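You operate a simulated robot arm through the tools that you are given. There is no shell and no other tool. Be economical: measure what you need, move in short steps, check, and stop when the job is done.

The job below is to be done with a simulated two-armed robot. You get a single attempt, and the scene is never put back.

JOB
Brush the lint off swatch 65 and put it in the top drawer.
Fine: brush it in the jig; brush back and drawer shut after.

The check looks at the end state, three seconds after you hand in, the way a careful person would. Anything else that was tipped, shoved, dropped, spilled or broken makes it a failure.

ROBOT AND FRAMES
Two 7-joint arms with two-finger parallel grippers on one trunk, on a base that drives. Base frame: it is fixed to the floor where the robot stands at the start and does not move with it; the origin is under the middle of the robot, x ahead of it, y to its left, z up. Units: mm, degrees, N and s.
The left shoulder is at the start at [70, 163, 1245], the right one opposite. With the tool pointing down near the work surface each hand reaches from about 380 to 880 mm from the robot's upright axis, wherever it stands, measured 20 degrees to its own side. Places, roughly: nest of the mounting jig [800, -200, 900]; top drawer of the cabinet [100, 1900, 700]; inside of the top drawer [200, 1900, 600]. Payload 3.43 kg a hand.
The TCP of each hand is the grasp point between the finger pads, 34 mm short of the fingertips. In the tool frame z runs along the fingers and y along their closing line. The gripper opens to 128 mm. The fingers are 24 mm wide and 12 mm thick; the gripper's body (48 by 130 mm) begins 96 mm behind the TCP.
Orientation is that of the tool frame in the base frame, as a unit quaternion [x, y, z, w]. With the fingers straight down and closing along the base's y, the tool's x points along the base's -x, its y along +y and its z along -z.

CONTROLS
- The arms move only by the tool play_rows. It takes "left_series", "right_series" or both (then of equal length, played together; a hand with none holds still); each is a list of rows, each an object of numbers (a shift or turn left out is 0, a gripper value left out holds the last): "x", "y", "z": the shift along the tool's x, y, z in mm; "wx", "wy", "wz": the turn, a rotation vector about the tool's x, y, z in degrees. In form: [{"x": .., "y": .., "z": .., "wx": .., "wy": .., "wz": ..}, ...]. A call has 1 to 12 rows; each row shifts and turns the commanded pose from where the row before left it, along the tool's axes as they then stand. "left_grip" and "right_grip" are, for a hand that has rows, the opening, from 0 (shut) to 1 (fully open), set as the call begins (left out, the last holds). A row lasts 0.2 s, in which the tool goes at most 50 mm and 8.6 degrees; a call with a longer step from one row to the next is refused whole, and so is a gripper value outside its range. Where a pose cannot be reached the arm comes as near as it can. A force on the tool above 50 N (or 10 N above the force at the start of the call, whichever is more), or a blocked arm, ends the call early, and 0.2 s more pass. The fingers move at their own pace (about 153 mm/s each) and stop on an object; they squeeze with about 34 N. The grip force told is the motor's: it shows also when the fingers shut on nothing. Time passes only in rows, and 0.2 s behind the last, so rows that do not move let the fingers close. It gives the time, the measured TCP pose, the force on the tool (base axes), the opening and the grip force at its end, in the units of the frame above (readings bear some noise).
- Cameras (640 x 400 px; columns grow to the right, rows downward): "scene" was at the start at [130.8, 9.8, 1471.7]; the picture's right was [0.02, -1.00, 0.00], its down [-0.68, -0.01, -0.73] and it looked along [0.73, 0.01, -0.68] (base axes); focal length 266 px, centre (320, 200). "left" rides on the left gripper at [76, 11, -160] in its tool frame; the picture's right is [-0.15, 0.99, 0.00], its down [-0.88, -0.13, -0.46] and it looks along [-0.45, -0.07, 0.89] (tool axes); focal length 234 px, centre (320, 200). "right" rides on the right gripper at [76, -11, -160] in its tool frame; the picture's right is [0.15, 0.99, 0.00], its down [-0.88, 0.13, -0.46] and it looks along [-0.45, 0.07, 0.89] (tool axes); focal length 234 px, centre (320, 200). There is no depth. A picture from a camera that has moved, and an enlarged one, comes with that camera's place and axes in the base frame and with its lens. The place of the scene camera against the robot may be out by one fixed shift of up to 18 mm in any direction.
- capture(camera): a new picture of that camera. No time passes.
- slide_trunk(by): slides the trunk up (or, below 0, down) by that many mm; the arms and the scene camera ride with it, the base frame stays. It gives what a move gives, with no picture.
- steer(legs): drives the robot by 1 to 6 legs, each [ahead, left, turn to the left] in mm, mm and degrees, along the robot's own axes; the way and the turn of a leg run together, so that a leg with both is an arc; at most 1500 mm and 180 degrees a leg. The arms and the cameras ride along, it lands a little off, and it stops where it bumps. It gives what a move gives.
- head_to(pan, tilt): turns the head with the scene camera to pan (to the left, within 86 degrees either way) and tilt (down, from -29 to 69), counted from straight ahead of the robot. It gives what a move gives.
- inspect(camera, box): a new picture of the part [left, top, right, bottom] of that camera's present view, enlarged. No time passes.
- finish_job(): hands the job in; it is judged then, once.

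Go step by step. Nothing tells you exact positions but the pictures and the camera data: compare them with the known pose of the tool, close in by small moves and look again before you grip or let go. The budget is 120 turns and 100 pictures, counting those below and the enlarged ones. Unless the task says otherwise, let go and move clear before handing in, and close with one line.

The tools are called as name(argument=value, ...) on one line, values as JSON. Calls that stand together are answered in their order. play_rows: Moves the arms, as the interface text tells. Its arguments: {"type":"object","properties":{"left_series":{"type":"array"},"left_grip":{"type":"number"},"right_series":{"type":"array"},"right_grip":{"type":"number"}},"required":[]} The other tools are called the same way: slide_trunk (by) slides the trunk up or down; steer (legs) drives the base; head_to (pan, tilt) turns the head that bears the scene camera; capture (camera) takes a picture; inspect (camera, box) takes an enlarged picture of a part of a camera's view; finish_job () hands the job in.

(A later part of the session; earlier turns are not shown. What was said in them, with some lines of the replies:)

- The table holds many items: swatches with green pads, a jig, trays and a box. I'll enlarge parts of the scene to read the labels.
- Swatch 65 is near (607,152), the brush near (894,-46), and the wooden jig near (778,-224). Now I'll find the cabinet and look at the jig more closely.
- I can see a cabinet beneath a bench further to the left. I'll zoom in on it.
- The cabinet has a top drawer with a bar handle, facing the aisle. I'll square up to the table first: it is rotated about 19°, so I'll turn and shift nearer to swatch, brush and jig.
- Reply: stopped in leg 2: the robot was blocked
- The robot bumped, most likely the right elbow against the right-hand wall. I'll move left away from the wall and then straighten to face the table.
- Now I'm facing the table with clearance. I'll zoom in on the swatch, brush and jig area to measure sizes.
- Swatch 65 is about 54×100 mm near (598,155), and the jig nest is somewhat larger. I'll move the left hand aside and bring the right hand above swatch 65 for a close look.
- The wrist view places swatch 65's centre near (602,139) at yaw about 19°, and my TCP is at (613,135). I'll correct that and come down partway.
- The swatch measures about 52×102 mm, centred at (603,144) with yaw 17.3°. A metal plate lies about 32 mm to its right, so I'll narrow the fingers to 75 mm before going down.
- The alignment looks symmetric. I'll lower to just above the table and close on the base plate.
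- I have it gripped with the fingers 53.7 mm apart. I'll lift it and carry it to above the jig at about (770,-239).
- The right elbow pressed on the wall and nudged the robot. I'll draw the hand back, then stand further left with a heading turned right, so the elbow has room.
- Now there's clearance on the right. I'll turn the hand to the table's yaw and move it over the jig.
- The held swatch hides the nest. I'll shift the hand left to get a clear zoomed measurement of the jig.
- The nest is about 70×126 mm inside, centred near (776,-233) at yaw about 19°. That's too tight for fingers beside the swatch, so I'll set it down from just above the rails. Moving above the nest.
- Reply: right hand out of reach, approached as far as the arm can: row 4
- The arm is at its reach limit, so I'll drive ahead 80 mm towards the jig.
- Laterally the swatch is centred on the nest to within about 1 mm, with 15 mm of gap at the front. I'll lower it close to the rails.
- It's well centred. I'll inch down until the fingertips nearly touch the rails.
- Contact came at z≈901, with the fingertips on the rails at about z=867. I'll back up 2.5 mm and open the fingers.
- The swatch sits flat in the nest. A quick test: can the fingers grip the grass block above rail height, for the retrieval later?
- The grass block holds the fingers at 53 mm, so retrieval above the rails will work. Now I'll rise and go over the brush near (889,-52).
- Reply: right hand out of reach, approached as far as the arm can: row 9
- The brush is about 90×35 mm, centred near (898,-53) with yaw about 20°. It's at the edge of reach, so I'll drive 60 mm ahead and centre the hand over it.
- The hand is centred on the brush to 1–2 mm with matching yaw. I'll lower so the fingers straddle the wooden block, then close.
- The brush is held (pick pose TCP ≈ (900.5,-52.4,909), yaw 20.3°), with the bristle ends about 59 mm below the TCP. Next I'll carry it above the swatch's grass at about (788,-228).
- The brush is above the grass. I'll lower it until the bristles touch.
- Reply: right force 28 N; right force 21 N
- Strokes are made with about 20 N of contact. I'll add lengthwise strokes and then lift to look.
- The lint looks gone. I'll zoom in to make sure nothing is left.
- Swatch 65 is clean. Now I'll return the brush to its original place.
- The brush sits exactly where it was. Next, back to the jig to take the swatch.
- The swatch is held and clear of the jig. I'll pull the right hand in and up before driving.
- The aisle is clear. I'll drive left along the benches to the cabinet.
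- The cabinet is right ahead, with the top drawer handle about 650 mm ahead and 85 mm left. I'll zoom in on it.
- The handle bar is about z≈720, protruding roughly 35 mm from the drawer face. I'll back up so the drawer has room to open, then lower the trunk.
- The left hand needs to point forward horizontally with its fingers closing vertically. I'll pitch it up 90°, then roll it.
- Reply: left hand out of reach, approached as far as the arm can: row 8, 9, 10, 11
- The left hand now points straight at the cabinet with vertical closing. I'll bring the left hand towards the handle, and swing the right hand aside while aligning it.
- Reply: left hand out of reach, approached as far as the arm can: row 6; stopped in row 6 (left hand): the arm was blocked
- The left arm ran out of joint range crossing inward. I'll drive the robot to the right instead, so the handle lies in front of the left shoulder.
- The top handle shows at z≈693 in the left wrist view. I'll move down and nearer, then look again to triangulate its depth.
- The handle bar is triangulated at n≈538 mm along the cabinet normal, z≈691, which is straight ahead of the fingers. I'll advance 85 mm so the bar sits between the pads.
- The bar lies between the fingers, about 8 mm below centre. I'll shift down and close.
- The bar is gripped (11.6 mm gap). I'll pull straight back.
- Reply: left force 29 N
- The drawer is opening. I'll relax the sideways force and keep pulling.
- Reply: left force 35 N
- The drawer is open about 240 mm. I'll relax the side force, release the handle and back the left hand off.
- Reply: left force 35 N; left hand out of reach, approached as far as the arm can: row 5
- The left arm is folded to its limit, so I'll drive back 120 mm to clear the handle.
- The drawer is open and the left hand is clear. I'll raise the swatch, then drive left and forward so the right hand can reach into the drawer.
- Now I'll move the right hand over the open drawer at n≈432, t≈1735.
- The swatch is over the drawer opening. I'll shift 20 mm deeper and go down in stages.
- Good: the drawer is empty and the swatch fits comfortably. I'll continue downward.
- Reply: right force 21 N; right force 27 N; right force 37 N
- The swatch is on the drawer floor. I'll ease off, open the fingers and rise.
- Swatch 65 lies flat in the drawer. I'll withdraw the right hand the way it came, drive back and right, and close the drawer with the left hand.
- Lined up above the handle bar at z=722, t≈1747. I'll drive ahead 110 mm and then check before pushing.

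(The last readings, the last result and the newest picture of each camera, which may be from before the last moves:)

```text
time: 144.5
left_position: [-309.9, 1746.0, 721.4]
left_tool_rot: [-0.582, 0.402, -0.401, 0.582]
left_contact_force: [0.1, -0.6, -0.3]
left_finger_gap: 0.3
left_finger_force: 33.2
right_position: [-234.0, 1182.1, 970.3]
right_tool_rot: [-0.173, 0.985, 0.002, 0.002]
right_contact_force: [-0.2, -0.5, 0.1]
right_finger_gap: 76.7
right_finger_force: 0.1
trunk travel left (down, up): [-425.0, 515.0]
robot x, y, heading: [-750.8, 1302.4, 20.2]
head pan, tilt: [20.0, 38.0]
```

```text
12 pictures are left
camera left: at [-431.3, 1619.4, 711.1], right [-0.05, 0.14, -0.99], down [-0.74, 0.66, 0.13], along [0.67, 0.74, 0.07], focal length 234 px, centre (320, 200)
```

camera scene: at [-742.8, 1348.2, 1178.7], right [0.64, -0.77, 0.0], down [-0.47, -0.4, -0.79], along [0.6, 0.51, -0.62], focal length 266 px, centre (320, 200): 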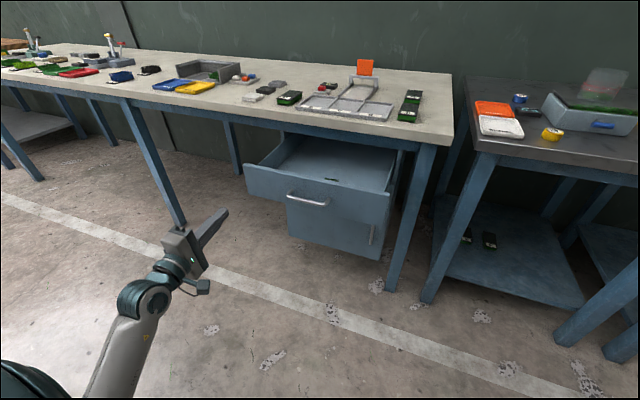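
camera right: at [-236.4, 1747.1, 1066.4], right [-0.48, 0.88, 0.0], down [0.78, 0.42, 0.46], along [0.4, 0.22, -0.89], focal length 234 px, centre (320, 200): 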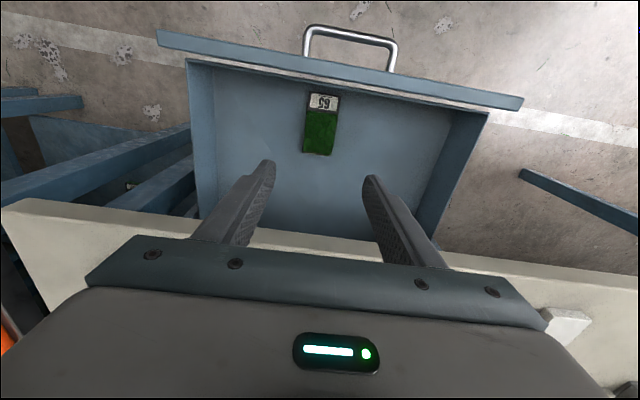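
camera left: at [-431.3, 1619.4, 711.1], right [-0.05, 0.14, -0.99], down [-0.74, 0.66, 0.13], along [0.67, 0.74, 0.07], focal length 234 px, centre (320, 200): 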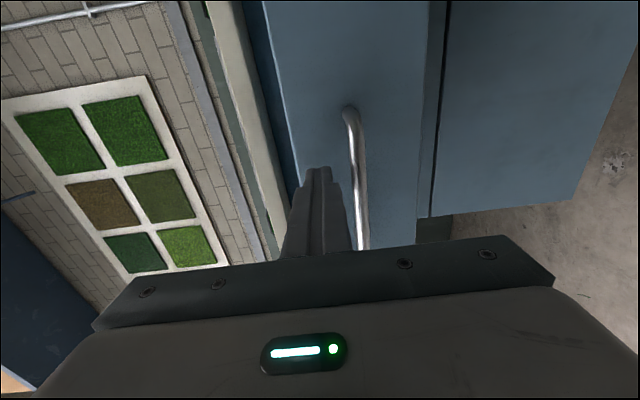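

play_rows(left_series=[{"y": 0.5, "z": 8}, {"y": 0.5, "z": 12}, {"x": 0.3, "z": 15}, {"x": 0.3, "z": 15}, {"x": 0.3, "z": 15}, {"x": 0.3, "z": 15}, {"x": 0.3, "z": 15}, {"x": 0.3, "z": 15}, {}])

capture(camera="scene")

```text
time: 146.5
left_position: [-210.9, 1790.2, 714.0]
left_tool_rot: [-0.581, 0.41, -0.391, 0.584]
left_contact_force: [-0.2, -0.7, -0.1]
left_finger_gap: 0.0
left_finger_force: 33.0
right_position: [-232.6, 1183.2, 969.8]
right_tool_rot: [-0.174, 0.985, 0.002, 0.002]
right_contact_force: [0.4, 0.0, 0.2]
right_finger_gap: 76.7
right_finger_force: 0.0
trunk travel left (down, up): [-425.0, 515.0]
robot x, y, heading: [-750.6, 1306.0, 20.3]
head pan, tilt: [20.0, 38.0]
```

```text
11 pictures are left
camera scene: at [-639.3, 1385.7, 1178.7], right [0.64, -0.77, 0.0], down [-0.47, -0.4, -0.79], along [0.6, 0.51, -0.62], focal length 266 px, centre (320, 200)
```

scene: 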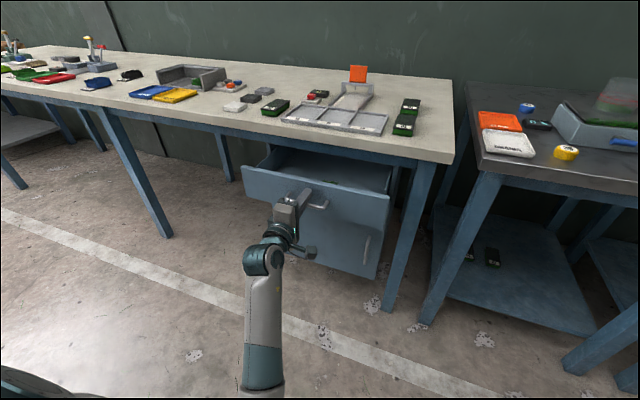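

The drawer is closing. I'll continue pushing with a slight drift correction.

play_rows(left_series=[{"x": 2, "y": -2, "z": 12}, {"x": 2, "y": -2, "z": 15}, {"x": 1, "z": 15}, {"x": 0.3, "z": 15}, {"x": 0.3, "z": 15}, {"x": 0.3, "z": 15}, {"x": 0.3, "z": 15}, {"z": 10}, {}])

capture(camera="scene")

```text
time: 148.5
left_position: [-101.2, 1825.0, 726.3]
left_tool_rot: [-0.58, 0.402, -0.396, 0.587]
left_contact_force: [0.5, 0.5, -0.3]
left_finger_gap: 0.0
left_finger_force: 32.6
right_position: [-233.9, 1181.3, 970.8]
right_tool_rot: [-0.174, 0.985, 0.002, 0.003]
right_contact_force: [0.2, 1.2, 0.3]
right_finger_gap: 76.8
right_finger_force: 0.1
trunk travel left (down, up): [-425.0, 515.0]
robot x, y, heading: [-751.7, 1305.0, 19.7]
head pan, tilt: [20.0, 38.0]
```

```text
10 pictures are left
camera scene: at [-639.1, 1385.8, 1178.7], right [0.64, -0.77, 0.0], down [-0.47, -0.4, -0.79], along [0.6, 0.51, -0.62], focal length 266 px, centre (320, 200)
```

scene: 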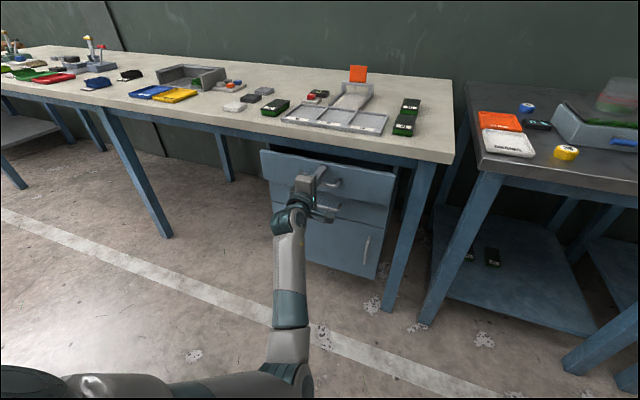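

It's nearly shut. I'll lower the hand a little and press until the drawer seats.

play_rows(left_series=[{"y": 4, "z": 3}, {"y": 2, "z": 5}, {"z": 5}, {"z": 5}, {"z": 4}, {}])

play_rows(left_series=[{"z": 4}, {"z": 4}, {"z": 4}, {}])

inspect(camera="scene", box=[240, 120, 420, 280])

```text
time: 149.9
left_position: [-78.6, 1824.5, 718.8]
left_tool_rot: [0.582, -0.402, 0.403, -0.581]
left_contact_force: [-0.1, -0.3, 0.4]
left_finger_gap: 0.0
left_finger_force: 33.2
right_position: [-234.0, 1182.4, 970.9]
right_tool_rot: [-0.174, 0.985, 0.002, 0.002]
right_contact_force: [0.5, -0.2, 0.8]
right_finger_gap: 76.9
right_finger_force: 0.1
trunk travel left (down, up): [-425.0, 515.0]
robot x, y, heading: [-746.0, 1305.9, 20.1]
head pan, tilt: [20.0, 38.0]
```

```text
time: 151.0
left_position: [-70.0, 1827.0, 717.1]
left_tool_rot: [0.583, -0.402, 0.401, -0.581]
left_contact_force: [-15.8, -7.9, 4.2]
left_finger_gap: 0.0
left_finger_force: 32.7
right_position: [-235.8, 1179.9, 969.5]
right_tool_rot: [-0.174, 0.985, 0.003, 0.003]
right_contact_force: [-0.6, 0.3, 1.6]
right_finger_gap: 76.9
right_finger_force: 0.0
trunk travel left (down, up): [-425.0, 515.0]
robot x, y, heading: [-750.4, 1307.6, 20.2]
head pan, tilt: [20.0, 38.0]
stopped in row 4 (left hand): the force on the tool passed its limit (the readings are from after the stop); the commanded pose is now the measured one
```

```text
2.50 times, centred on (330, 200) of scene
camera zoom: at [-642.2, 1384.1, 1179.2], right [0.64, -0.77, 0.0], down [-0.47, -0.4, -0.79], along [0.6, 0.51, -0.61], focal length 666 px, centre (295, 200)
```

zoom: 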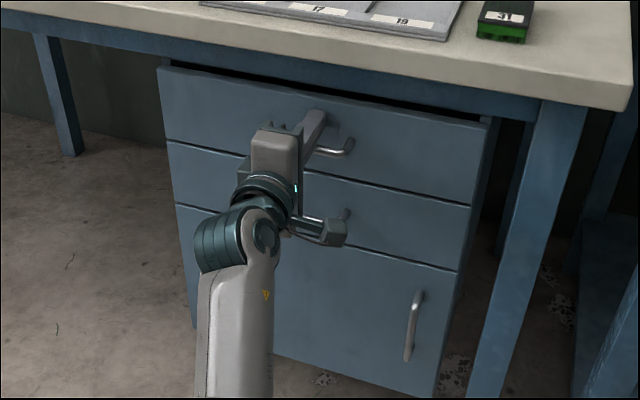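

The drawer hit its stop and looks flush. I'll withdraw the left hand straight back and verify.

play_rows(left_series=[{"z": -10}, {"z": -20}, {"z": -25}, {"z": -25}, {"z": -25}, {"z": -25}, {}])

steer(legs=[[-150, 0, 0]])

capture(camera="left")

inspect(camera="scene", box=[230, 100, 410, 260])

```text
time: 152.6
left_position: [-173.9, 1809.4, 809.5]
left_tool_rot: [-0.535, 0.379, -0.413, 0.632]
left_contact_force: [0.0, 0.1, -0.1]
left_finger_gap: 0.0
left_finger_force: 33.4
right_position: [-234.9, 1183.6, 970.5]
right_tool_rot: [-0.174, 0.985, 0.004, 0.002]
right_contact_force: [0.4, -0.4, -0.8]
right_finger_gap: 76.7
right_finger_force: 0.1
trunk travel left (down, up): [-425.0, 515.0]
robot x, y, heading: [-750.6, 1305.1, 20.0]
head pan, tilt: [20.0, 38.0]
stopped in row 7 (left hand): the arm was blocked; the commanded pose is now the measured one
```

```text
time: 153.9
left_position: [-316.2, 1757.5, 808.8]
left_tool_rot: [-0.537, 0.378, -0.414, 0.631]
left_contact_force: [0.2, -0.4, 0.2]
left_finger_gap: 0.0
left_finger_force: 33.0
right_position: [-376.5, 1129.3, 971.3]
right_tool_rot: [-0.174, 0.985, 0.002, 0.002]
right_contact_force: [-0.2, 0.0, 0.2]
right_finger_gap: 76.8
right_finger_force: 0.1
trunk travel left (down, up): [-425.0, 515.0]
robot x, y, heading: [-889.0, 1251.4, 19.8]
head pan, tilt: [20.0, 38.0]
```

```text
8 pictures are left
camera left: at [-431.7, 1630.0, 774.0], right [0.06, 0.22, -0.97], down [-0.76, 0.64, 0.1], along [0.64, 0.74, 0.21], focal length 234 px, centre (320, 200)
```

left: 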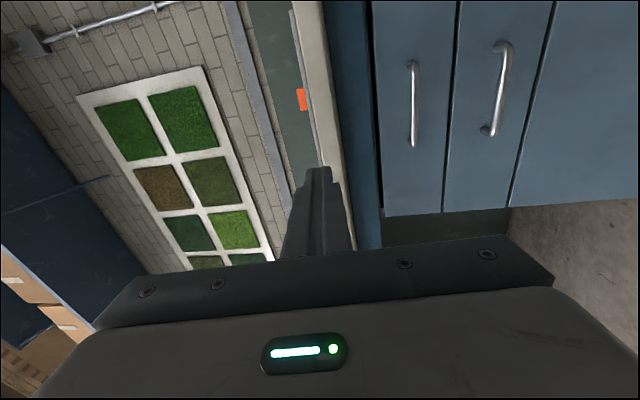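

```text
2.50 times, centred on (320, 180) of scene
camera zoom: at [-782.3, 1333.5, 1178.9], right [0.64, -0.77, 0.0], down [-0.47, -0.4, -0.79], along [0.6, 0.51, -0.61], focal length 666 px, centre (320, 250)
```

zoom: 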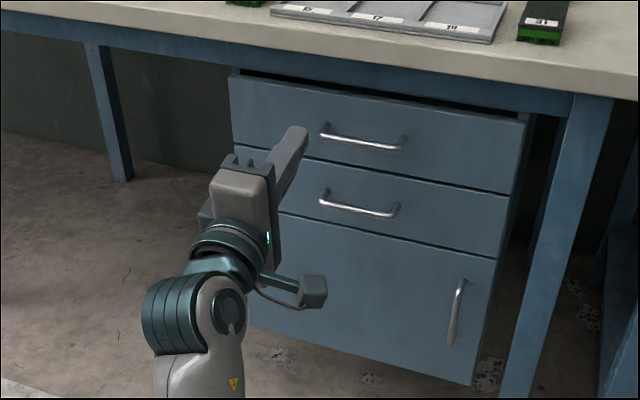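

The top drawer is shut flush, the swatch is inside it, the brush is back, and both hands are empty and clear. I'm handing in.

finish_job()

```text
The job is handed in.
```

I brushed swatch 65 clean in the jig, put it in the top drawer, shut the drawer and returned the brush to its place.
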